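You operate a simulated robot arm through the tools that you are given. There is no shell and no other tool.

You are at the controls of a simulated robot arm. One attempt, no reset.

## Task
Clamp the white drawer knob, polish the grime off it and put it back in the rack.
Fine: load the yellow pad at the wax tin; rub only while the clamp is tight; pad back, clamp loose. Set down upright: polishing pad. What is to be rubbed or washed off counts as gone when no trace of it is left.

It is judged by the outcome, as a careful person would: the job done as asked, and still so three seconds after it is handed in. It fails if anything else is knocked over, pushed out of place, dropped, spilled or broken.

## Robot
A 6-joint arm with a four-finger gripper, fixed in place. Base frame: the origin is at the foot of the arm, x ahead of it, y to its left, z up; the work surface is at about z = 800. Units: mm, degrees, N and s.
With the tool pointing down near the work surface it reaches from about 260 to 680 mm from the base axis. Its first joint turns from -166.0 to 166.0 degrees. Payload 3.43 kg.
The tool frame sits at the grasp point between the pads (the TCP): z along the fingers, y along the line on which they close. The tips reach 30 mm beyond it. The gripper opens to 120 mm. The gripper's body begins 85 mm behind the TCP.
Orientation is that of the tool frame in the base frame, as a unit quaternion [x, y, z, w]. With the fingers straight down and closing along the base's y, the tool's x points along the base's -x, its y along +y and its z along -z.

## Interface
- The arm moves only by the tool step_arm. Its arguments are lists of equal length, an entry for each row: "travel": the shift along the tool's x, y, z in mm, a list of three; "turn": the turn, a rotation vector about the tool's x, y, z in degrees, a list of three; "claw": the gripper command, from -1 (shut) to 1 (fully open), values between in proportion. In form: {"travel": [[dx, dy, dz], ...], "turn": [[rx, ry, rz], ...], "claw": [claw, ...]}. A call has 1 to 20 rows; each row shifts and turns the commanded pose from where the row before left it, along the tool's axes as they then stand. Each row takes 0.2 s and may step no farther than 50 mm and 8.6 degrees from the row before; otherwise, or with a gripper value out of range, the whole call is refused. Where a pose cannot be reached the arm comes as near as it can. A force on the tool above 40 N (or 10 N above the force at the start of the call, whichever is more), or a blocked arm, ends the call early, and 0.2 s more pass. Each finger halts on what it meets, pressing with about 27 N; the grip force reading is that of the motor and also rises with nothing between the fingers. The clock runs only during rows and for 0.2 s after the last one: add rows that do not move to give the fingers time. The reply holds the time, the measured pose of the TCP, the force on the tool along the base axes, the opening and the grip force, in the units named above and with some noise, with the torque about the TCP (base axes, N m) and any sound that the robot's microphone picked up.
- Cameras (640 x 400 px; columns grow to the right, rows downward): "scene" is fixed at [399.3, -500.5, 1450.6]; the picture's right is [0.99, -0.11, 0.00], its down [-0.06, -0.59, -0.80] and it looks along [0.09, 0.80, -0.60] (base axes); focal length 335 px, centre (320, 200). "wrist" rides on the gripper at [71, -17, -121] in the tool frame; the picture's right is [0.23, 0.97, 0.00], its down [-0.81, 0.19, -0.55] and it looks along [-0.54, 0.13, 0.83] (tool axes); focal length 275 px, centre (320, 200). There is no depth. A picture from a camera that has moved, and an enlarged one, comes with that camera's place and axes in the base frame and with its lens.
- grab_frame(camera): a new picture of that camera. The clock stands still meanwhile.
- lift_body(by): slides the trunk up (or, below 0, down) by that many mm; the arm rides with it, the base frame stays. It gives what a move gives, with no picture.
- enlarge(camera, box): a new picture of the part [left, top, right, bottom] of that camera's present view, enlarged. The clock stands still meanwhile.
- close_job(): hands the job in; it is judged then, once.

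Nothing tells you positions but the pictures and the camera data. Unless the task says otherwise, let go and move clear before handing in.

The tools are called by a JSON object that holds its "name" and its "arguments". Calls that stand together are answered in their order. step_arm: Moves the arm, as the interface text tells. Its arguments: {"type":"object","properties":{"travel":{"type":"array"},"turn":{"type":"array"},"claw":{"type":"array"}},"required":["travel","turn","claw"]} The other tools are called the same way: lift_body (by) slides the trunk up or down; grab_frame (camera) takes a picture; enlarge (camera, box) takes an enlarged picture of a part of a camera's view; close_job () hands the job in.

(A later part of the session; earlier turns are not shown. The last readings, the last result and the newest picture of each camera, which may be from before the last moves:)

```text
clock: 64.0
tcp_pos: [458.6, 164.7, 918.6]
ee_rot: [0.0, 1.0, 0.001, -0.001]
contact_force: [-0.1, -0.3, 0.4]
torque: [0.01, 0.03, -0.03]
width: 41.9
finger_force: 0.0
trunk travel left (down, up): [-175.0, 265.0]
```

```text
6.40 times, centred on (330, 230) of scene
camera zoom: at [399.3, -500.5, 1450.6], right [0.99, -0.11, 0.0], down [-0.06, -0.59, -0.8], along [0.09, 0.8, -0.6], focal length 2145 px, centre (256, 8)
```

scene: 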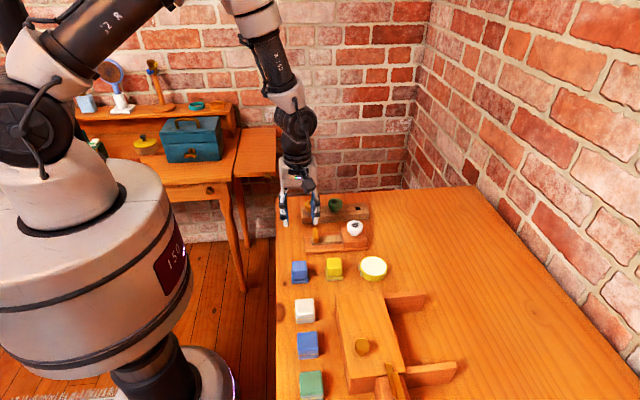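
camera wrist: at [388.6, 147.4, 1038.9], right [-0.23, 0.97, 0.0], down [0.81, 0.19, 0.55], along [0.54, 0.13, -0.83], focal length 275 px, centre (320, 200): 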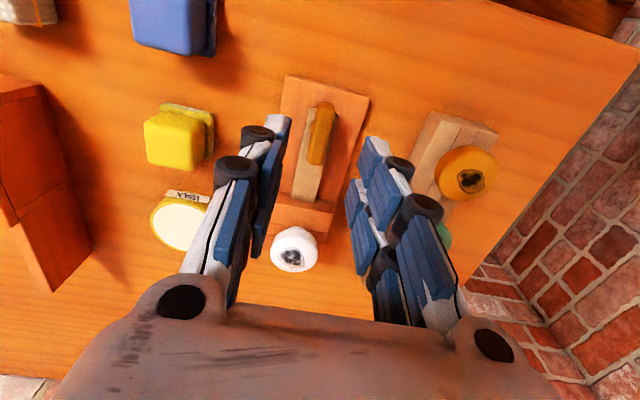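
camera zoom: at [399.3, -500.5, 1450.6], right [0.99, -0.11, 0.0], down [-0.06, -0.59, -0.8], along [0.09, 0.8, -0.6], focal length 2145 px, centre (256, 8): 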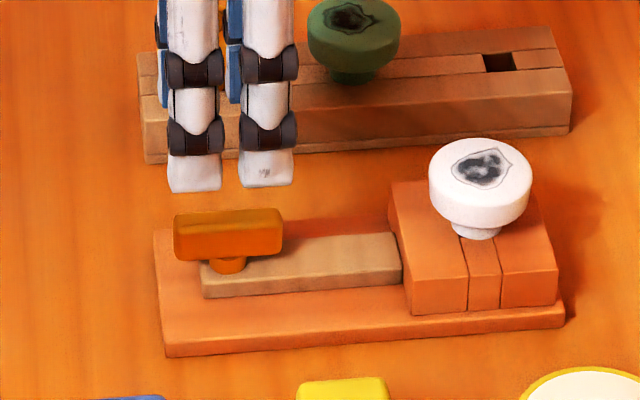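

The handle stays turned along the bar, so the clamp should be tight. Next is the yellow pad, so I'll go and look at it.

{"name": "step_arm", "arguments": {"travel": [[8, -34, -5], [8, -34, -5], [7, -33, -5], [7, -33, 0], [0, 0, 0]], "turn": [[0, 0, 0], [0, 0, 0], [0, 0, 0], [0, 0, 0], [0, 0, 0]], "claw": [0, 0.5, 1, 1, 1]}}

{"name": "grab_frame", "arguments": {"camera": "wrist"}}

{"name": "enlarge", "arguments": {"camera": "wrist", "box": [230, 60, 410, 280]}}

{"name": "enlarge", "arguments": {"camera": "scene", "box": [315, 245, 395, 295]}}

```text
clock: 65.2
tcp_pos: [429.0, 31.1, 933.4]
ee_rot: [-0.001, 1.0, 0.0, 0.001]
contact_force: [-0.5, 0.4, 0.7]
torque: [-0.01, -0.01, 0.0]
width: 118.7
finger_force: 0.1
trunk travel left (down, up): [-175.0, 265.0]
```

```text
taken
camera wrist: at [358.1, 14.0, 1053.6], right [-0.23, 0.97, 0.0], down [0.81, 0.19, 0.55], along [0.54, 0.13, -0.83], focal length 275 px, centre (320, 200)
```

wrist: 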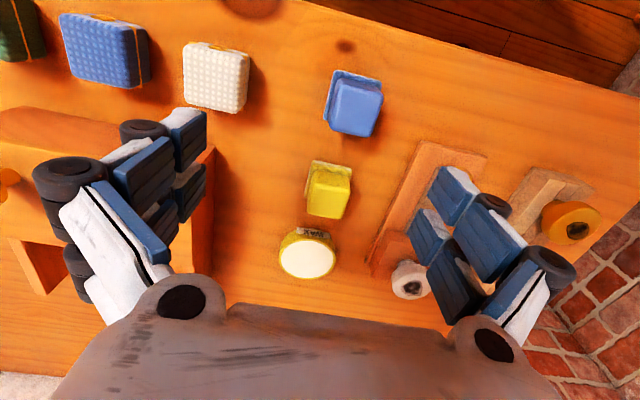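

```text
1.82 times, centred on (320, 170) of wrist
camera zoom: at [358.1, 14.0, 1053.6], right [-0.23, 0.97, 0.0], down [0.81, 0.19, 0.55], along [0.54, 0.13, -0.83], focal length 500 px, centre (320, 254)
```

zoom: 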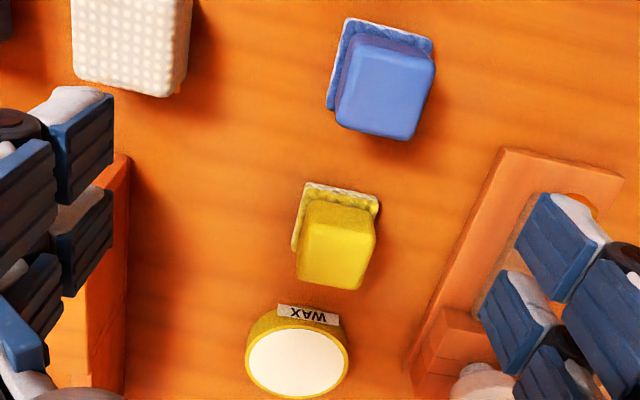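

```text
8.00 times, centred on (355, 270) of scene
camera zoom: at [399.3, -500.5, 1450.6], right [0.99, -0.11, 0.0], down [-0.06, -0.59, -0.8], along [0.09, 0.8, -0.6], focal length 2681 px, centre (40, -360)
```

zoom: 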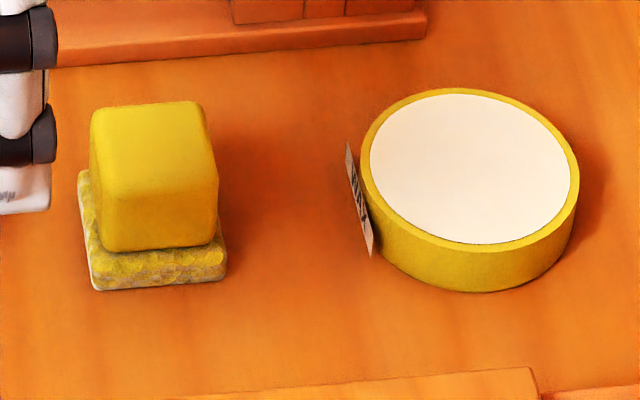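

The yellow pad has a body about 34 mm wide on a wider felt base of about 41 mm, centred near (493,55). The wax tin is near (594,53), with its top at about z 821. I'll move above the pad and check centring.

{"name": "step_arm", "arguments": {"travel": [[-32, 12, 10], [-31.5, 12.5, 15], [0, 0, 18], [0, 0, 0]], "turn": [[0, 0, 0], [0, 0, 0], [0, 0, 0], [0, 0, 0]], "claw": [0.5, 0.3, 0.3, 0.3]}}

{"name": "grab_frame", "arguments": {"camera": "wrist"}}

{"name": "enlarge", "arguments": {"camera": "scene", "box": [305, 225, 405, 295]}}

```text
clock: 66.2
tcp_pos: [493.2, 55.1, 889.5]
ee_rot: [0.0, 1.0, 0.0, 0.0]
contact_force: [-0.2, 0.1, 0.2]
torque: [0.03, -0.02, -0.02]
width: 77.9
finger_force: 0.0
trunk travel left (down, up): [-175.0, 265.0]
```

```text
taken
camera wrist: at [422.0, 38.0, 1010.9], right [-0.23, 0.97, 0.0], down [0.81, 0.19, 0.55], along [0.54, 0.13, -0.83], focal length 275 px, centre (320, 200)
```

wrist: 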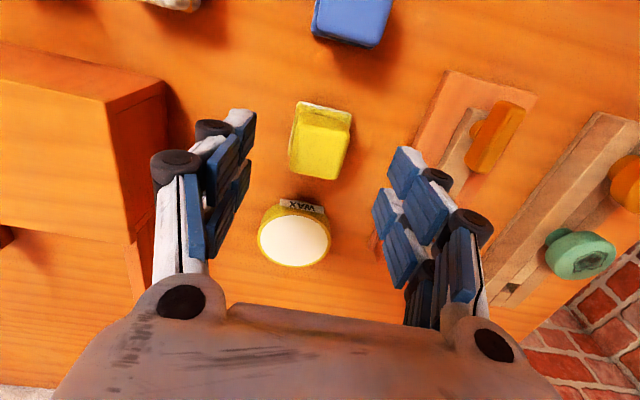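

```text
5.71 times, centred on (355, 260) of scene
camera zoom: at [399.3, -500.5, 1450.6], right [0.99, -0.11, 0.0], down [-0.06, -0.59, -0.8], along [0.09, 0.8, -0.6], focal length 1915 px, centre (120, -143)
```

zoom: 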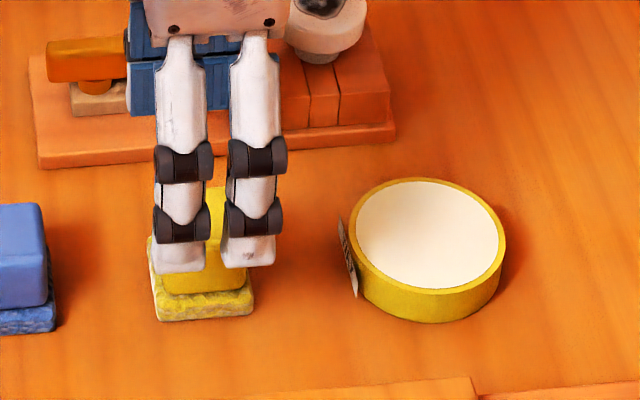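

The pad is centred under the gripper but yawed by about 5.5°, so I'll match that yaw and lower to grip the body just above the felt base.

{"name": "step_arm", "arguments": {"travel": [[0, 0, 0], [0, 0, 15], [0, 0, 15], [0, 0, 12], [0, 0, 0]], "turn": [[0, 0, -5.5], [0, 0, 0], [0, 0, 0], [0, 0, 0], [0, 0, 0]], "claw": [0.3, 0.3, 0.3, 0.3, 0.3]}}

{"name": "grab_frame", "arguments": {"camera": "wrist"}}

{"name": "enlarge", "arguments": {"camera": "scene", "box": [315, 245, 375, 290]}}

```text
clock: 67.4
tcp_pos: [492.8, 55.7, 847.9]
ee_rot: [-0.048, 0.999, 0.001, 0.0]
contact_force: [-0.7, -0.2, 0.2]
torque: [0.02, -0.01, 0.03]
width: 78.0
finger_force: 0.1
trunk travel left (down, up): [-175.0, 265.0]
```

```text
taken
camera wrist: at [424.4, 30.9, 968.5], right [-0.32, 0.95, 0.0], down [0.79, 0.27, 0.55], along [0.52, 0.18, -0.83], focal length 275 px, centre (320, 200)
```

wrist: 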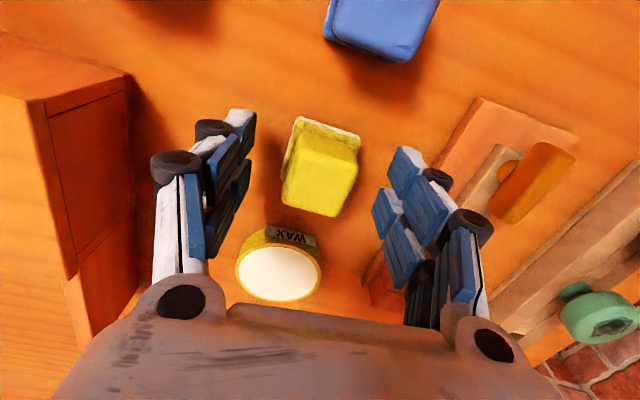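

```text
8.89 times, centred on (345, 268) of scene
camera zoom: at [399.3, -500.5, 1450.6], right [0.99, -0.11, 0.0], down [-0.06, -0.59, -0.8], along [0.09, 0.8, -0.6], focal length 2979 px, centre (98, -400)
```

zoom: 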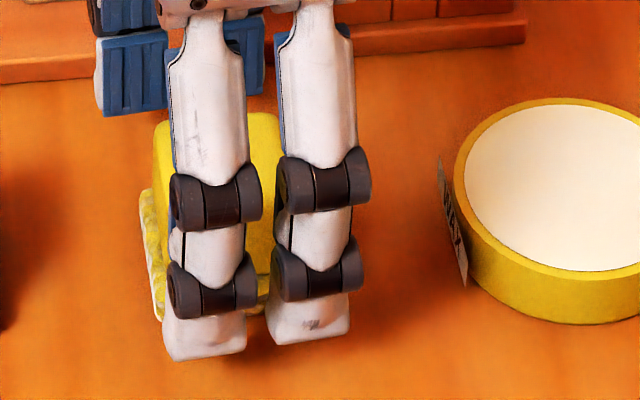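

{"name": "enlarge", "arguments": {"camera": "wrist", "box": [260, 100, 380, 230]}}

```text
3.08 times, centred on (320, 165) of wrist
camera zoom: at [424.4, 30.9, 968.5], right [-0.32, 0.95, 0.0], down [0.79, 0.27, 0.55], along [0.52, 0.18, -0.83], focal length 847 px, centre (320, 308)
```

zoom: 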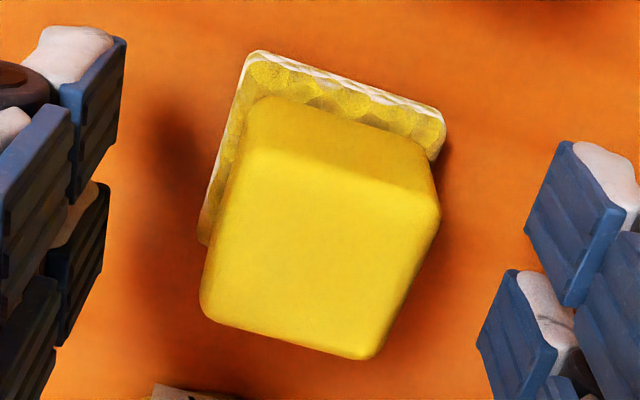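

A closer look shows the pad was actually nearly square to the base, so I'll rotate back by 6.3° and then close on the body.

{"name": "step_arm", "arguments": {"travel": [[0, 0, 0], [0, 0, 0]], "turn": [[0, 0, 6.3], [0, 0, 0]], "claw": [0.3, 0.3]}}

{"name": "enlarge", "arguments": {"camera": "wrist", "box": [260, 100, 380, 230]}}

```text
clock: 68.0
tcp_pos: [493.0, 54.3, 848.3]
ee_rot: [0.008, 1.0, 0.0, 0.0]
contact_force: [-0.4, 0.3, 0.4]
torque: [0.0, 0.0, -0.01]
width: 77.9
finger_force: 0.0
trunk travel left (down, up): [-175.0, 265.0]
```

```text
3.08 times, centred on (320, 165) of wrist
camera zoom: at [422.0, 39.0, 968.7], right [-0.22, 0.98, 0.0], down [0.81, 0.18, 0.55], along [0.54, 0.12, -0.83], focal length 847 px, centre (320, 308)
```

zoom: 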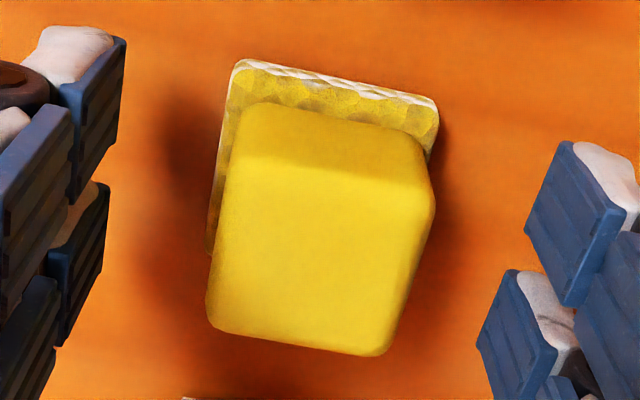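

{"name": "step_arm", "arguments": {"travel": [[-1, 0, 1.5], [0, 0, 0], [0, 0, 0], [0, 0, 0], [0, 0, 0], [0, 0, 0], [0, 0, 0]], "turn": [[0, 0, 0], [0, 0, 0], [0, 0, 0], [0, 0, 0], [0, 0, 0], [0, 0, 0], [0, 0, 0]], "claw": [0.3, 0, -0.3, -0.7, -1, -1, -1]}}

{"name": "enlarge", "arguments": {"camera": "wrist", "box": [260, 100, 380, 230]}}

{"name": "enlarge", "arguments": {"camera": "scene", "box": [315, 245, 375, 290]}}

```text
clock: 69.6
tcp_pos: [493.9, 55.4, 846.8]
ee_rot: [0.007, 1.0, 0.001, 0.0]
contact_force: [-0.5, 0.1, 0.2]
torque: [-0.02, 0.02, 0.05]
width: 35.4
finger_force: 27.2
trunk travel left (down, up): [-175.0, 265.0]
```

```text
3.08 times, centred on (320, 165) of wrist
camera zoom: at [422.9, 38.9, 967.3], right [-0.22, 0.98, 0.0], down [0.81, 0.18, 0.55], along [0.54, 0.12, -0.83], focal length 847 px, centre (320, 308)
```

zoom: 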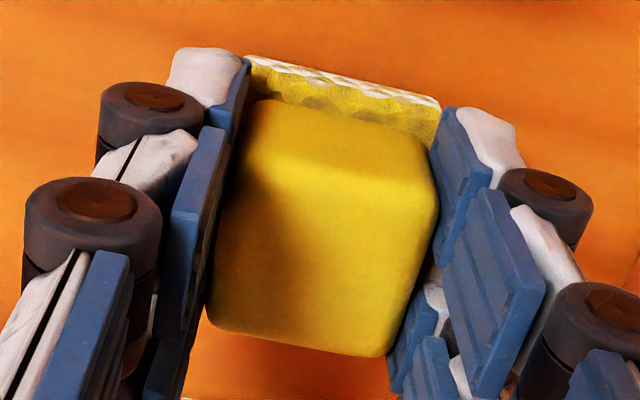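

```text
8.89 times, centred on (345, 268) of scene
camera zoom: at [399.3, -500.5, 1450.6], right [0.99, -0.11, 0.0], down [-0.06, -0.59, -0.8], along [0.09, 0.8, -0.6], focal length 2979 px, centre (98, -400)
```

zoom: 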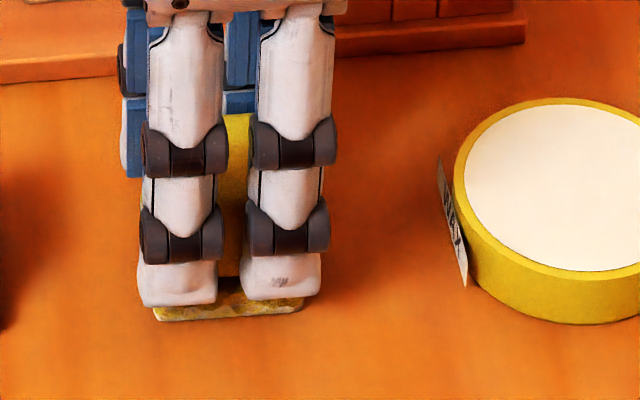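

The pad is gripped (35.4 mm). I'll lift gently and check that it follows.

{"name": "step_arm", "arguments": {"travel": [[0, 0, -2], [0, 0, -2], [0, 0, -3], [0, 0, -3], [0, 0, -4], [0, 0, -4], [0, 0, -4], [0, 0, -4], [0, 0, -4], [0, 0, -4], [0, 0, -4], [0, 0, -2], [0, 0, 0]], "turn": [[0, 0, 0], [0, 0, 0], [0, 0, 0], [0, 0, 0], [0, 0, 0], [0, 0, 0], [0, 0, 0], [0, 0, 0], [0, 0, 0], [0, 0, 0], [0, 0, 0], [0, 0, 0], [0, 0, 0]], "claw": [-1, -1, -1, -1, -1, -1, -1, -1, -1, -1, -1, -1, -1]}}

{"name": "grab_frame", "arguments": {"camera": "wrist"}}

{"name": "enlarge", "arguments": {"camera": "scene", "box": [305, 225, 405, 295]}}

```text
clock: 72.4
tcp_pos: [495.1, 55.6, 885.4]
ee_rot: [0.007, 1.0, 0.001, 0.0]
contact_force: [0.1, -0.4, -1.0]
torque: [-0.01, -0.02, 0.03]
width: 35.1
finger_force: 26.5
trunk travel left (down, up): [-175.0, 265.0]
```

```text
taken
camera wrist: at [423.5, 38.8, 1006.9], right [-0.22, 0.98, 0.0], down [0.81, 0.18, 0.55], along [0.54, 0.12, -0.83], focal length 275 px, centre (320, 200)
```

wrist: 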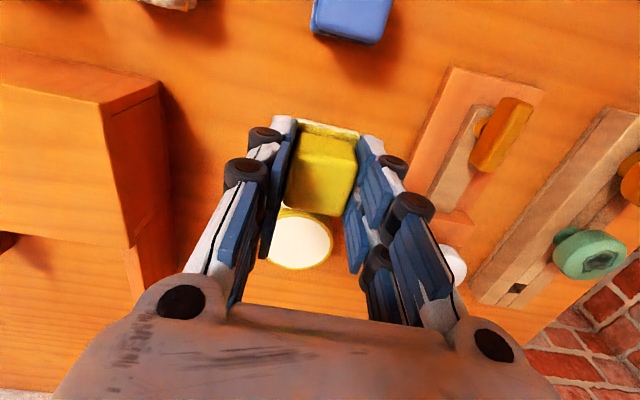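

```text
5.71 times, centred on (355, 260) of scene
camera zoom: at [399.3, -500.5, 1450.6], right [0.99, -0.11, 0.0], down [-0.06, -0.59, -0.8], along [0.09, 0.8, -0.6], focal length 1915 px, centre (120, -143)
```

zoom: 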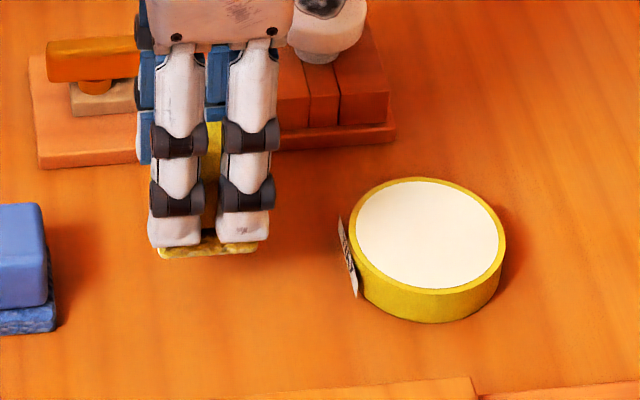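

The pad is held securely. I'll carry it over the wax tin at about (595,54).

{"name": "step_arm", "arguments": {"travel": [[-4, 0, 0], [-8, 0, 0], [-10, 0, 0], [-10, 0, 0], [-10, 0, 0], [-10, 0, 0], [-10, 0, 0], [-10, 0, 0], [-10, 0, 0], [-10, 0, 0], [-6, 0, 0], [-2, 0, 0], [0, 0, 0]], "turn": [[0, 0, 0], [0, 0, 0], [0, 0, 0], [0, 0, 0], [0, 0, 0], [0, 0, 0], [0, 0, 0], [0, 0, 0], [0, 0, 0], [0, 0, 0], [0, 0, 0], [0, 0, 0], [0, 0, 0]], "claw": [-1, -1, -1, -1, -1, -1, -1, -1, -1, -1, -1, -1, -1]}}

{"name": "grab_frame", "arguments": {"camera": "wrist"}}

{"name": "enlarge", "arguments": {"camera": "scene", "box": [335, 230, 415, 290]}}

```text
clock: 75.2
tcp_pos: [594.2, 55.0, 886.7]
ee_rot: [0.007, 1.0, -0.001, 0.0]
contact_force: [-1.3, -0.1, -0.4]
torque: [0.0, -0.02, -0.01]
width: 35.2
finger_force: 27.1
trunk travel left (down, up): [-175.0, 265.0]
```

```text
taken
camera wrist: at [522.9, 37.7, 1007.0], right [-0.22, 0.98, 0.0], down [0.81, 0.18, 0.55], along [0.54, 0.12, -0.83], focal length 275 px, centre (320, 200)
```

wrist: 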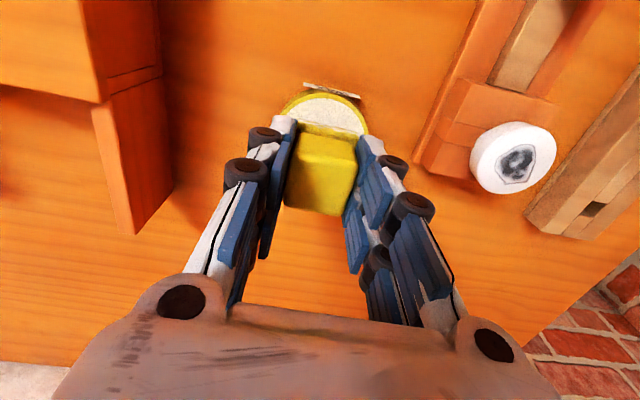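

```text
6.67 times, centred on (375, 260) of scene
camera zoom: at [399.3, -500.5, 1450.6], right [0.99, -0.11, 0.0], down [-0.06, -0.59, -0.8], along [0.09, 0.8, -0.6], focal length 2234 px, centre (-47, -200)
```

zoom: 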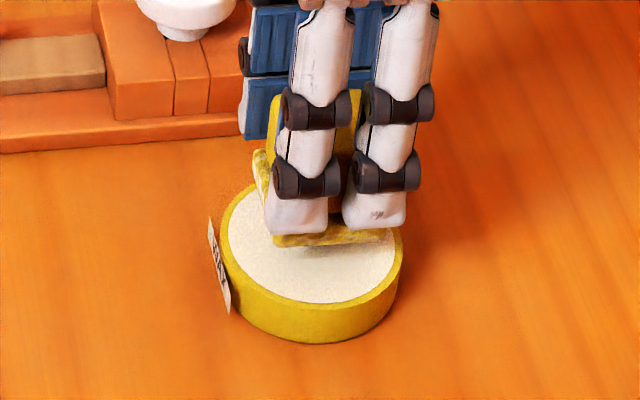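

{"name": "step_arm", "arguments": {"travel": [[0, 0, 3], [0, 0, 3], [0, 0, 3], [0, 0, 2], [0, 0, 2], [0, 0, 1], [0, 0, 0]], "turn": [[0, 0, 0], [0, 0, 0], [0, 0, 0], [0, 0, 0], [0, 0, 0], [0, 0, 0], [0, 0, 0]], "claw": [-1, -1, -1, -1, -1, -1, -1]}}

{"name": "enlarge", "arguments": {"camera": "scene", "box": [335, 230, 415, 290]}}

```text
clock: 76.8
tcp_pos: [593.8, 53.3, 872.4]
ee_rot: [0.007, 1.0, 0.0, 0.0]
contact_force: [0.0, -0.9, -0.7]
torque: [0.03, -0.01, 0.0]
width: 35.3
finger_force: 27.2
trunk travel left (down, up): [-175.0, 265.0]
```

```text
6.67 times, centred on (375, 260) of scene
camera zoom: at [399.3, -500.5, 1450.6], right [0.99, -0.11, 0.0], down [-0.06, -0.59, -0.8], along [0.09, 0.8, -0.6], focal length 2234 px, centre (-47, -200)
```

zoom: 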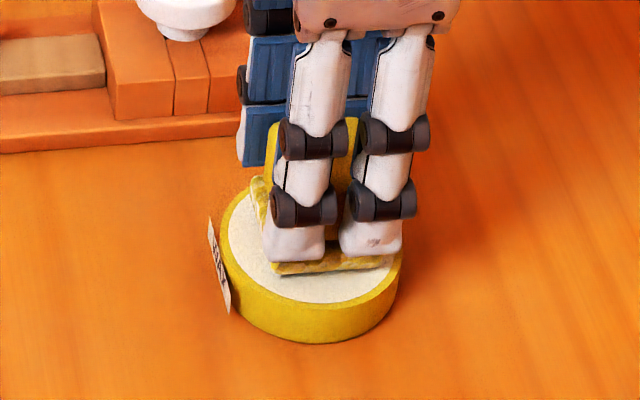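

The pad is about 5 mm too far in +x relative to the tin centre, so I'll correct that and lower until contact.

{"name": "step_arm", "arguments": {"travel": [[3, 0, 0], [2, 0, 0], [0, 0, 2], [0, 0, 1], [0, 0, 1], [0, 0, 0]], "turn": [[0, 0, 0], [0, 0, 0], [0, 0, 0], [0, 0, 0], [0, 0, 0], [0, 0, 0]], "claw": [-1, -1, -1, -1, -1, -1]}}

{"name": "step_arm", "arguments": {"travel": [[0, 0, 1], [0, 0, 1], [0, 0, 0]], "turn": [[0, 0, 0], [0, 0, 0], [0, 0, 0]], "claw": [-1, -1, -1]}}

{"name": "enlarge", "arguments": {"camera": "scene", "box": [335, 230, 415, 290]}}

{"name": "enlarge", "arguments": {"camera": "wrist", "box": [250, 80, 390, 220]}}

```text
clock: 78.2
tcp_pos: [589.0, 53.6, 868.5]
ee_rot: [0.007, 1.0, -0.001, 0.0]
contact_force: [-0.2, 0.5, -1.5]
torque: [0.01, -0.01, -0.04]
width: 35.2
finger_force: 27.0
trunk travel left (down, up): [-175.0, 265.0]
```

```text
clock: 79.0
tcp_pos: [590.0, 53.7, 866.1]
ee_rot: [0.007, 1.0, 0.0, -0.001]
contact_force: [-0.3, 0.1, 2.9]
torque: [-0.04, 0.08, -0.01]
width: 35.4
finger_force: 26.9
trunk travel left (down, up): [-175.0, 265.0]
```

```text
6.67 times, centred on (375, 260) of scene
camera zoom: at [399.3, -500.5, 1450.6], right [0.99, -0.11, 0.0], down [-0.06, -0.59, -0.8], along [0.09, 0.8, -0.6], focal length 2234 px, centre (-47, -200)
```

zoom: 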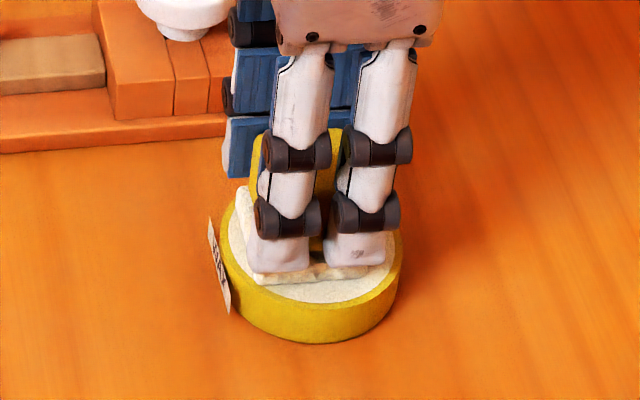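

```text
2.86 times, centred on (320, 150) of wrist
camera zoom: at [518.1, 37.8, 987.3], right [-0.22, 0.98, 0.0], down [0.81, 0.18, 0.55], along [0.54, 0.12, -0.83], focal length 786 px, centre (320, 343)
```

zoom: 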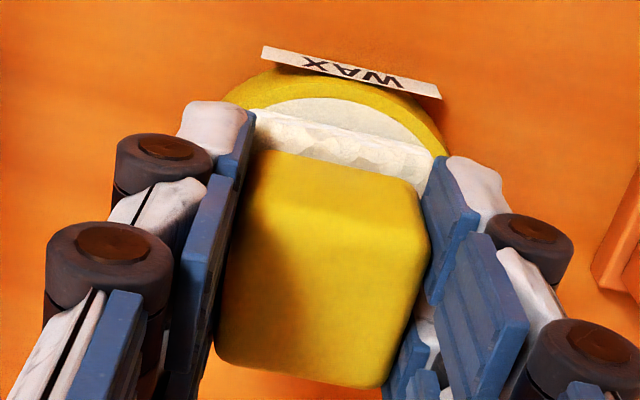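

The pad's felt has turned white with wax and contact was light (3 N), so it's loaded. I'll lift straight up and carry it over the clamped knob.

{"name": "step_arm", "arguments": {"travel": [[0, 0, 0], [0, 0, -2], [0, 0, -3], [0, 0, -5], [0, 0, -7], [0, 0, -8], [0, 0, -8], [0, 0, -8], [0, 0, -8], [0, 0, -6], [0, 0, 0]], "turn": [[0, 0, 0], [0, 0, 0], [0, 0, 0], [0, 0, 0], [0, 0, 0], [0, 0, 0], [0, 0, 0], [0, 0, 0], [0, 0, 0], [0, 0, 0], [0, 0, 0]], "claw": [-1, -1, -1, -1, -1, -1, -1, -1, -1, -1, -1]}}

{"name": "step_arm", "arguments": {"travel": [[1.3, 5.4, 0], [2, 8, 0], [2, 10, 0], [2.5, 10, 0], [2.5, 10, 0], [2.5, 10, 0], [2.5, 10, 0], [2.5, 10, 0], [2.5, 10, 0], [2, 10, 0], [2, 10, 0], [2, 6, 0], [0, 2, 0], [0, 0, 0]], "turn": [[0, 0, 0], [0, 0, 0], [0, 0, 0], [0, 0, 0], [0, 0, 0], [0, 0, 0], [0, 0, 0], [0, 0, 0], [0, 0, 0], [0, 0, 0], [0, 0, 0], [0, 0, 0], [0, 0, 0], [0, 0, 0]], "claw": [-1, -1, -1, -1, -1, -1, -1, -1, -1, -1, -1, -1, -1, -1]}}

{"name": "grab_frame", "arguments": {"camera": "wrist"}}

{"name": "enlarge", "arguments": {"camera": "scene", "box": [310, 190, 410, 290]}}

```text
clock: 81.4
tcp_pos: [588.6, 53.9, 921.2]
ee_rot: [0.007, 1.0, 0.001, -0.001]
contact_force: [0.2, -0.4, -0.4]
torque: [0.03, -0.01, 0.01]
width: 35.3
finger_force: 26.4
trunk travel left (down, up): [-175.0, 265.0]
```

```text
clock: 84.4
tcp_pos: [563.9, 166.0, 921.9]
ee_rot: [0.006, 1.0, 0.001, -0.001]
contact_force: [-0.1, -0.5, -0.7]
torque: [-0.01, -0.02, -0.02]
width: 35.2
finger_force: 27.1
trunk travel left (down, up): [-175.0, 265.0]
```

```text
taken
camera wrist: at [493.2, 150.0, 1042.2], right [-0.22, 0.98, 0.0], down [0.81, 0.18, 0.55], along [0.54, 0.12, -0.83], focal length 275 px, centre (320, 200)
```

wrist: 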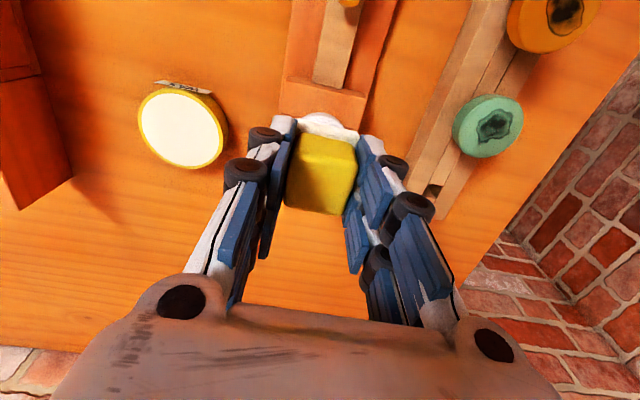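

```text
4.00 times, centred on (360, 240) of scene
camera zoom: at [399.3, -500.5, 1450.6], right [0.99, -0.11, 0.0], down [-0.06, -0.59, -0.8], along [0.09, 0.8, -0.6], focal length 1340 px, centre (160, 40)
```

zoom: 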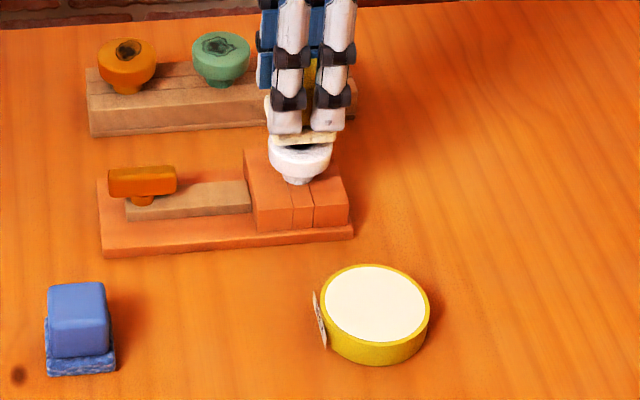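

The pad is right over the knob. I'll lower it until it touches the head.

{"name": "step_arm", "arguments": {"travel": [[0, 0, 3], [0, 0, 3], [0, 0, 2], [0, 0, 1], [0, 0, 1], [0, 0, 0]], "turn": [[0, 0, 0], [0, 0, 0], [0, 0, 0], [0, 0, 0], [0, 0, 0], [0, 0, 0]], "claw": [-1, -1, -1, -1, -1, -1]}}

{"name": "enlarge", "arguments": {"camera": "scene", "box": [330, 200, 390, 250]}}

```text
clock: 85.8
tcp_pos: [563.6, 165.7, 911.4]
ee_rot: [0.007, 1.0, 0.0, 0.0]
contact_force: [0.0, 0.8, -1.3]
torque: [-0.01, -0.01, -0.04]
width: 35.2
finger_force: 26.8
trunk travel left (down, up): [-175.0, 265.0]
```

```text
8.00 times, centred on (360, 225) of scene
camera zoom: at [399.3, -500.5, 1450.6], right [0.99, -0.11, 0.0], down [-0.06, -0.59, -0.8], along [0.09, 0.8, -0.6], focal length 2681 px, centre (0, 0)
```

zoom: 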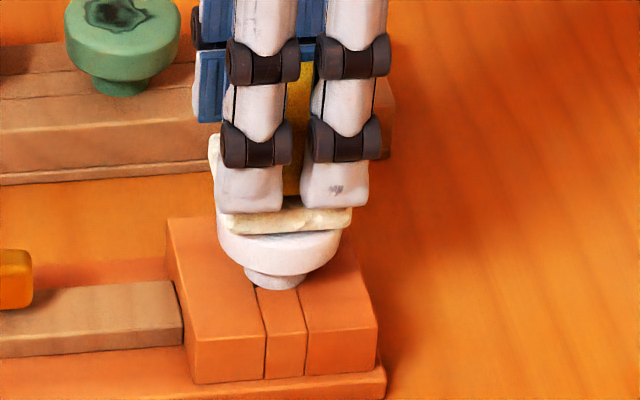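

{"name": "step_arm", "arguments": {"travel": [[0, 0, 1], [0, 0, 1], [0, 0, 1], [0, 0, 0]], "turn": [[0, 0, 0], [0, 0, 0], [0, 0, 0], [0, 0, 0]], "claw": [-1, -1, -1, -1]}}

{"name": "step_arm", "arguments": {"travel": [[0, 0, 1], [0, 0, 1], [0, 0, 0]], "turn": [[0, 0, 0], [0, 0, 0], [0, 0, 0]], "claw": [-1, -1, -1]}}

```text
clock: 86.8
tcp_pos: [563.9, 165.5, 908.2]
ee_rot: [0.007, 1.0, -0.001, 0.0]
contact_force: [0.0, 0.5, 0.7]
torque: [-0.04, 0.03, 0.02]
width: 35.3
finger_force: 26.9
trunk travel left (down, up): [-175.0, 265.0]
```

```text
clock: 87.6
tcp_pos: [563.6, 165.4, 908.5]
ee_rot: [0.008, 1.0, 0.001, 0.001]
contact_force: [-2.4, -1.0, 20.8]
torque: [-0.11, 0.12, -0.01]
width: 35.2
finger_force: 27.0
trunk travel left (down, up): [-175.0, 265.0]
```

Contact is firm at 21 N. I'll ease off 1 mm and start rubbing with gentle back-and-forth strokes.

{"name": "step_arm", "arguments": {"travel": [[0, 0, -1], [3, 0, 0], [3, 0, 0], [-3, 0, 0], [-3, 0, 0], [-3, 0, 0], [-3, 0, 0], [3, 0, 0], [3, 0, 0], [0, 0, 0]], "turn": [[0, 0, 0], [0, 0, 0], [0, 0, 0], [0, 0, 0], [0, 0, 0], [0, 0, 0], [0, 0, 0], [0, 0, 0], [0, 0, 0], [0, 0, 0]], "claw": [-1, -1, -1, -1, -1, -1, -1, -1, -1, -1]}}

{"name": "enlarge", "arguments": {"camera": "wrist", "box": [250, 80, 390, 220]}}

{"name": "enlarge", "arguments": {"camera": "scene", "box": [330, 200, 390, 250]}}

```text
clock: 89.8
tcp_pos: [564.9, 165.0, 908.9]
ee_rot: [0.007, 1.0, 0.0, 0.002]
contact_force: [6.8, -2.9, 16.3]
torque: [-0.1, -0.37, -0.01]
width: 35.2
finger_force: 26.7
trunk travel left (down, up): [-175.0, 265.0]
```

```text
2.86 times, centred on (320, 150) of wrist
camera zoom: at [494.2, 149.1, 1028.6], right [-0.22, 0.98, 0.0], down [0.81, 0.18, 0.56], along [0.54, 0.12, -0.83], focal length 786 px, centre (320, 343)
```

zoom: 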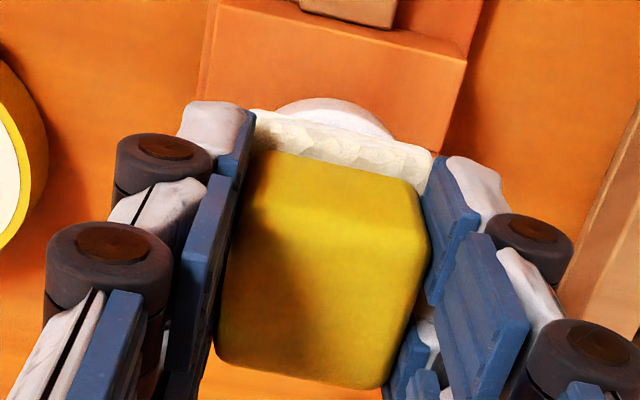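

```text
8.00 times, centred on (360, 225) of scene
camera zoom: at [399.3, -500.5, 1450.6], right [0.99, -0.11, 0.0], down [-0.06, -0.59, -0.8], along [0.09, 0.8, -0.6], focal length 2681 px, centre (0, 0)
```

zoom: 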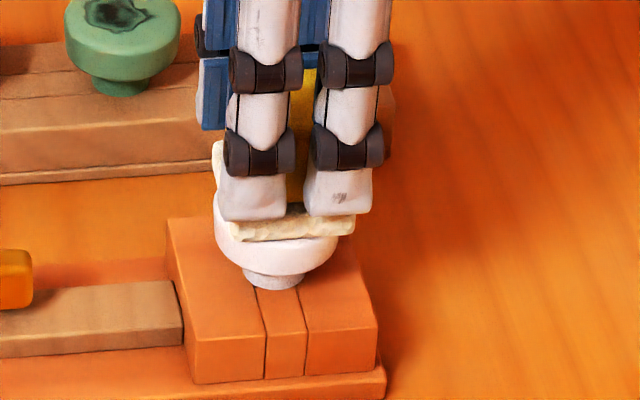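

The knob stays firm under rubbing. I'll do longer strokes in x and y, then lift to inspect.

{"name": "step_arm", "arguments": {"travel": [[4, 0, -0.4], [4, 0, 0], [-4, 0, 0], [-4, 0, 0], [-4, 0, 0], [-4, 0, 0], [4, 0, 0], [4, 0, 0], [4, 0, 0], [4, 0, 0], [-4, 0, 0], [-4, 0, 0], [-4, 0, 0], [-4, 0, 0], [4, 0, 0], [4, 0, 0], [0, 0, 0]], "turn": [[0, 0, 0], [0, 0, 0], [0, 0, 0], [0, 0, 0], [0, 0, 0], [0, 0, 0], [0, 0, 0], [0, 0, 0], [0, 0, 0], [0, 0, 0], [0, 0, 0], [0, 0, 0], [0, 0, 0], [0, 0, 0], [0, 0, 0], [0, 0, 0], [0, 0, 0]], "claw": [-1, -1, -1, -1, -1, -1, -1, -1, -1, -1, -1, -1, -1, -1, -1, -1, -1]}}

{"name": "step_arm", "arguments": {"travel": [[0, 4, 0], [0, 4, 0], [0, -4, 0], [0, -4, 0], [0, -4, 0], [0, -4, 0], [0, 4, 0], [0, 4, 0], [0, 4, 0], [0, 4, 0], [0, -4, 0], [0, -4, 0], [0, -4, 0], [0, -4, 0], [0, 4, 0], [0, 4, 0], [0, 0, 0]], "turn": [[0, 0, 0], [0, 0, 0], [0, 0, 0], [0, 0, 0], [0, 0, 0], [0, 0, 0], [0, 0, 0], [0, 0, 0], [0, 0, 0], [0, 0, 0], [0, 0, 0], [0, 0, 0], [0, 0, 0], [0, 0, 0], [0, 0, 0], [0, 0, 0], [0, 0, 0]], "claw": [-1, -1, -1, -1, -1, -1, -1, -1, -1, -1, -1, -1, -1, -1, -1, -1, -1]}}

{"name": "enlarge", "arguments": {"camera": "wrist", "box": [250, 80, 390, 220]}}

{"name": "enlarge", "arguments": {"camera": "scene", "box": [330, 200, 390, 250]}}

```text
clock: 93.4
tcp_pos: [564.3, 165.4, 908.6]
ee_rot: [0.007, 1.0, 0.001, 0.001]
contact_force: [4.1, 0.0, 6.6]
torque: [-0.06, -0.22, 0.0]
width: 35.4
finger_force: 26.9
trunk travel left (down, up): [-175.0, 265.0]
```

```text
clock: 97.0
tcp_pos: [563.7, 165.4, 908.2]
ee_rot: [0.006, 1.0, 0.0, -0.001]
contact_force: [-0.4, -4.5, 7.0]
torque: [-0.23, 0.03, -0.02]
width: 35.2
finger_force: 27.1
trunk travel left (down, up): [-175.0, 265.0]
```

```text
2.86 times, centred on (320, 150) of wrist
camera zoom: at [493.0, 148.7, 1028.7], right [-0.22, 0.98, 0.0], down [0.81, 0.18, 0.55], along [0.54, 0.12, -0.83], focal length 786 px, centre (320, 343)
```

zoom: 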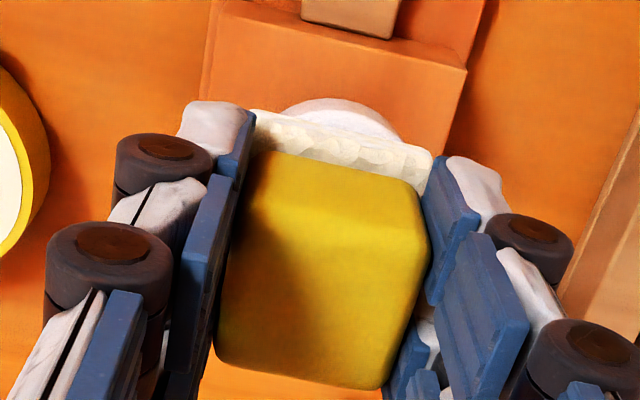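

```text
8.00 times, centred on (360, 225) of scene
camera zoom: at [399.3, -500.5, 1450.6], right [0.99, -0.11, 0.0], down [-0.06, -0.59, -0.8], along [0.09, 0.8, -0.6], focal length 2681 px, centre (0, 0)
```

zoom: 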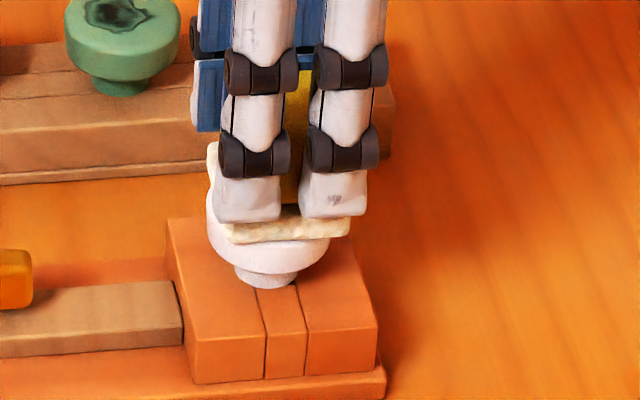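

The knob seems to have shifted about 3 mm in x during the rubbing, which makes me doubt the clamp is really tight. I'll lift the pad off and inspect the knob and the clamp.

{"name": "step_arm", "arguments": {"travel": [[0, 0, -2], [0, 0, -4], [0, 0, -8], [0, 0, -10], [0, -8, -6], [0, -10, 0], [0, -10, 0], [0, -10, 0], [0, -10, 0], [0, -10, 0], [0, -10, 0], [0, -6, 0], [0, 0, 0]], "turn": [[0, 0, 0], [0, 0, 0], [0, 0, 0], [0, 0, 0], [0, 0, 0], [0, 0, 0], [0, 0, 0], [0, 0, 0], [0, 0, 0], [0, 0, 0], [0, 0, 0], [0, 0, 0], [0, 0, 0]], "claw": [-1, -1, -1, -1, -1, -1, -1, -1, -1, -1, -1, -1, -1]}}

{"name": "enlarge", "arguments": {"camera": "scene", "box": [300, 200, 390, 260]}}

{"name": "enlarge", "arguments": {"camera": "scene", "box": [335, 212, 375, 247]}}

{"name": "grab_frame", "arguments": {"camera": "wrist"}}

```text
clock: 99.8
tcp_pos: [562.9, 90.6, 937.3]
ee_rot: [0.007, 1.0, 0.0, 0.001]
contact_force: [0.6, -0.2, -0.1]
torque: [-0.02, 0.01, 0.0]
width: 35.2
finger_force: 27.2
trunk travel left (down, up): [-175.0, 265.0]
```

```text
6.67 times, centred on (345, 230) of scene
camera zoom: at [399.3, -500.5, 1450.6], right [0.99, -0.11, 0.0], down [-0.06, -0.59, -0.8], along [0.09, 0.8, -0.6], focal length 2234 px, centre (153, 0)
```

zoom: 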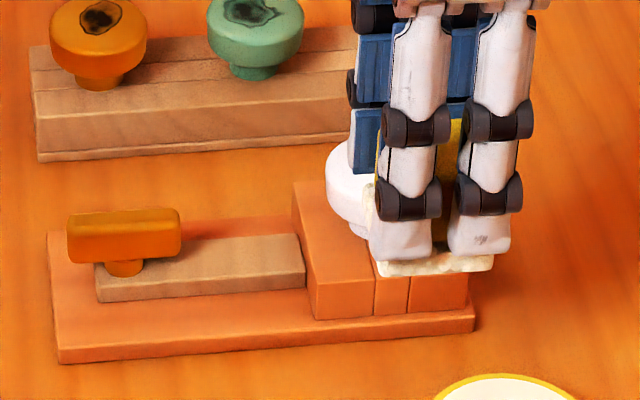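

```text
11.43 times, centred on (355, 230) of scene
camera zoom: at [399.3, -500.5, 1450.6], right [0.99, -0.11, 0.0], down [-0.06, -0.59, -0.8], along [0.09, 0.8, -0.6], focal length 3830 px, centre (-80, -137)
```

zoom: 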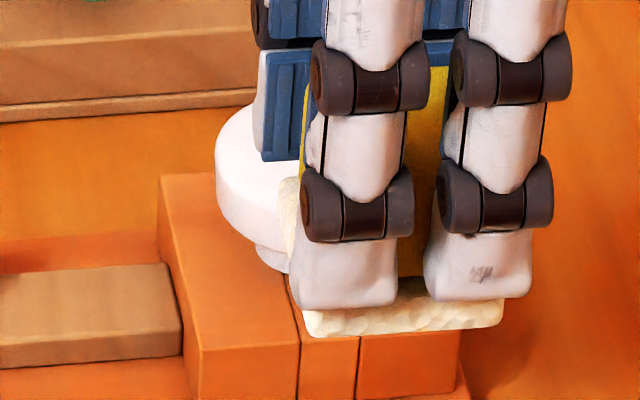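

```text
taken
camera wrist: at [492.6, 75.3, 1058.4], right [-0.22, 0.98, 0.0], down [0.81, 0.18, 0.55], along [0.54, 0.12, -0.83], focal length 275 px, centre (320, 200)
```

wrist: 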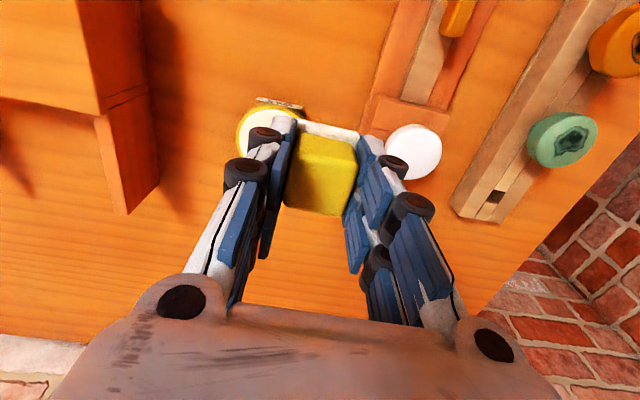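

The knob's face now looks clean white. I'll move the pad farther away for an unobstructed inspection.

{"name": "step_arm", "arguments": {"travel": [[0, -8, 0], [0, -10, 0], [0, -10, 0], [0, -6, 0], [0, 0, 0]], "turn": [[0, 0, 0], [0, 0, 0], [0, 0, 0], [0, 0, 0], [0, 0, 0]], "claw": [-1, -1, -1, -1, -1]}}

{"name": "enlarge", "arguments": {"camera": "scene", "box": [330, 200, 380, 250]}}

{"name": "enlarge", "arguments": {"camera": "wrist", "box": [380, 80, 520, 200]}}

```text
clock: 101.0
tcp_pos: [563.1, 58.8, 938.0]
ee_rot: [0.008, 1.0, 0.0, 0.0]
contact_force: [0.2, 0.5, 0.2]
torque: [0.02, 0.02, 0.03]
width: 35.3
finger_force: 27.1
trunk travel left (down, up): [-175.0, 265.0]
```

```text
8.00 times, centred on (355, 225) of scene
camera zoom: at [399.3, -500.5, 1450.6], right [0.99, -0.11, 0.0], down [-0.06, -0.59, -0.8], along [0.09, 0.8, -0.6], focal length 2681 px, centre (40, 0)
```

zoom: 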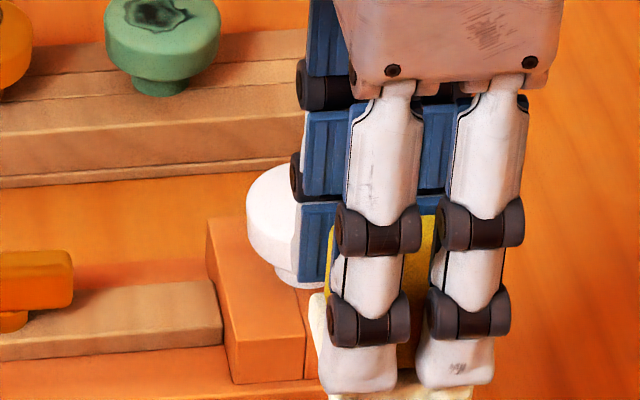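

```text
3.33 times, centred on (450, 140) of wrist
camera zoom: at [492.1, 41.8, 1058.6], right [-0.22, 0.98, 0.0], down [0.81, 0.18, 0.55], along [0.54, 0.12, -0.83], focal length 918 px, centre (-113, 400)
```

zoom: 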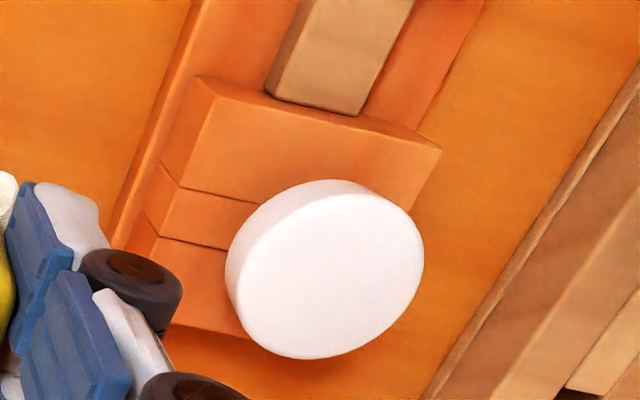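

{"name": "enlarge", "arguments": {"camera": "wrist", "box": [420, 125, 490, 195]}}

{"name": "enlarge", "arguments": {"camera": "scene", "box": [352, 215, 372, 235]}}

```text
5.71 times, centred on (455, 160) of wrist
camera zoom: at [492.1, 41.8, 1058.6], right [-0.22, 0.98, 0.0], down [0.81, 0.18, 0.55], along [0.54, 0.12, -0.83], focal length 1573 px, centre (-451, 429)
```

zoom: 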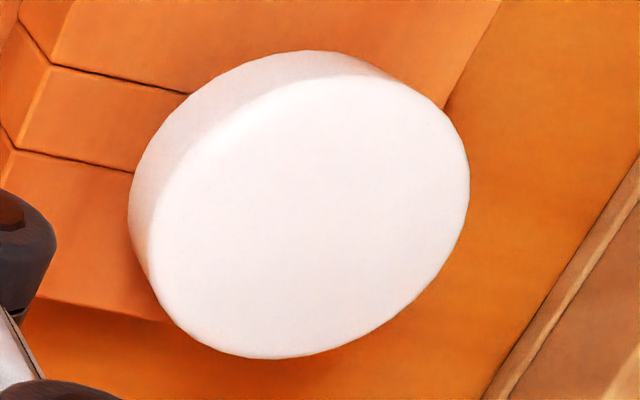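

```text
16.00 times, centred on (362, 225) of scene
camera zoom: at [399.3, -500.5, 1450.6], right [0.99, -0.11, 0.0], down [-0.06, -0.59, -0.8], along [0.09, 0.8, -0.6], focal length 5361 px, centre (-352, -200)
```

zoom: 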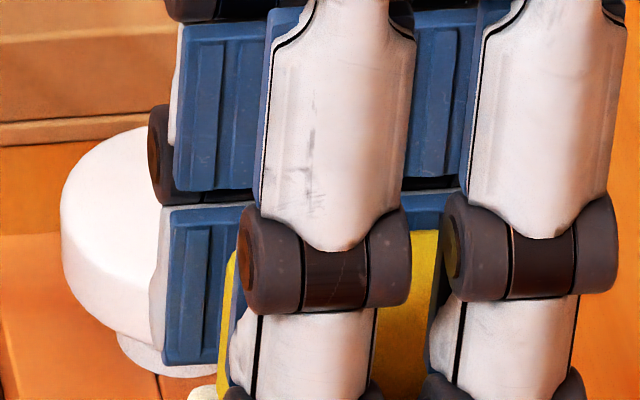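

The knob's face is uniformly clean. Now I'll carry the pad back to its original spot, retracing exact offsets.

{"name": "step_arm", "arguments": {"travel": [[4, -0.4, 0], [8, -1, 0], [10, -1, 0], [10, -1, 0], [10, 0, 0], [10, 0, 0], [9, 0, 0], [5, 0, 0], [2.7, 0, 0], [0, 0, 0]], "turn": [[0, 0, 0], [0, 0, 0], [0, 0, 0], [0, 0, 0], [0, 0, 0], [0, 0, 0], [0, 0, 0], [0, 0, 0], [0, 0, 0], [0, 0, 0]], "claw": [-1, -1, -1, -1, -1, -1, -1, -1, -1, -1]}}

{"name": "step_arm", "arguments": {"travel": [[0, 0, 5], [0, 0, 8], [0, 0, 8], [0, 0, 8], [0, 0, 8], [0, 0, 8], [0, 0, 8], [0, 0, 8], [0, 0, 8], [0, 0, 6], [0, 0, 5], [0, 0, 3], [0, 0, 0]], "turn": [[0, 0, 0], [0, 0, 0], [0, 0, 0], [0, 0, 0], [0, 0, 0], [0, 0, 0], [0, 0, 0], [0, 0, 0], [0, 0, 0], [0, 0, 0], [0, 0, 0], [0, 0, 0], [0, 0, 0]], "claw": [-1, -1, -1, -1, -1, -1, -1, -1, -1, -1, -1, -1, -1]}}

{"name": "enlarge", "arguments": {"camera": "scene", "box": [315, 245, 375, 290]}}

```text
clock: 103.2
tcp_pos: [494.2, 54.9, 936.9]
ee_rot: [0.007, 1.0, -0.001, 0.0]
contact_force: [0.0, 0.5, -0.5]
torque: [0.0, -0.02, -0.01]
width: 35.4
finger_force: 26.5
trunk travel left (down, up): [-175.0, 265.0]
```

```text
clock: 106.0
tcp_pos: [493.8, 54.9, 854.7]
ee_rot: [0.007, 1.0, 0.0, 0.0]
contact_force: [-0.2, 0.4, -0.6]
torque: [0.04, 0.02, -0.01]
width: 35.2
finger_force: 26.9
trunk travel left (down, up): [-175.0, 265.0]
```

```text
8.89 times, centred on (345, 268) of scene
camera zoom: at [399.3, -500.5, 1450.6], right [0.99, -0.11, 0.0], down [-0.06, -0.59, -0.8], along [0.09, 0.8, -0.6], focal length 2979 px, centre (98, -400)
```

zoom: 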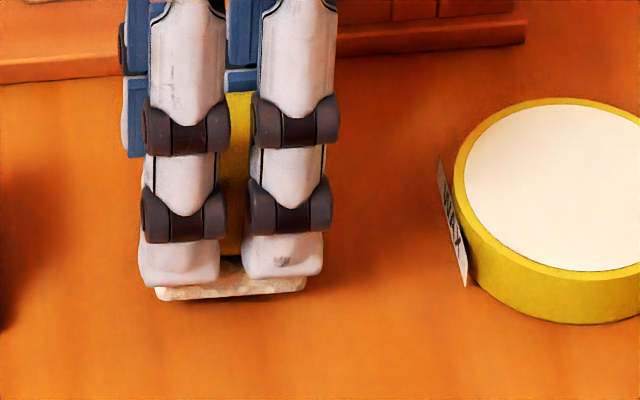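

{"name": "step_arm", "arguments": {"travel": [[0, 0, 2], [0, 0, 2], [0, 0, 1], [0, 0, 1], [0, 0, 1], [0, 0, 0]], "turn": [[0, 0, 0], [0, 0, 0], [0, 0, 0], [0, 0, 0], [0, 0, 0], [0, 0, 0]], "claw": [-1, -1, -1, -1, -1, -1]}}

{"name": "step_arm", "arguments": {"travel": [[0, 0, 0.7], [0, 0, 0.7], [0, 0, 0]], "turn": [[0, 0, 0], [0, 0, 0], [0, 0, 0]], "claw": [-1, -1, -1]}}

{"name": "enlarge", "arguments": {"camera": "scene", "box": [315, 245, 375, 290]}}

```text
clock: 107.4
tcp_pos: [494.6, 56.0, 847.6]
ee_rot: [0.007, 1.0, 0.001, 0.0]
contact_force: [-0.3, 0.0, 0.3]
torque: [0.03, 0.02, 0.04]
width: 35.2
finger_force: 26.7
trunk travel left (down, up): [-175.0, 265.0]
```

```text
clock: 108.2
tcp_pos: [494.8, 54.8, 845.5]
ee_rot: [0.007, 1.0, 0.0, 0.0]
contact_force: [-0.2, -0.1, -0.4]
torque: [0.01, -0.01, 0.01]
width: 35.3
finger_force: 26.8
trunk travel left (down, up): [-175.0, 265.0]
```

```text
8.89 times, centred on (345, 268) of scene
camera zoom: at [399.3, -500.5, 1450.6], right [0.99, -0.11, 0.0], down [-0.06, -0.59, -0.8], along [0.09, 0.8, -0.6], focal length 2979 px, centre (98, -400)
```

zoom: 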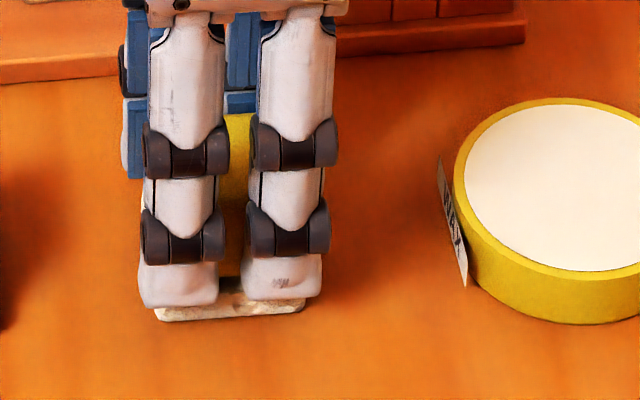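

{"name": "step_arm", "arguments": {"travel": [[0, 0, 0.5], [0, 0, 0.5], [0, 0, 0]], "turn": [[0, 0, 0], [0, 0, 0], [0, 0, 0]], "claw": [-1, -1, -1]}}

```text
clock: 109.0
tcp_pos: [493.6, 54.9, 845.0]
ee_rot: [0.007, 1.0, -0.001, -0.001]
contact_force: [-0.3, -1.6, 5.4]
torque: [-0.01, 0.06, 0.03]
width: 35.0
finger_force: 27.1
trunk travel left (down, up): [-175.0, 265.0]
```

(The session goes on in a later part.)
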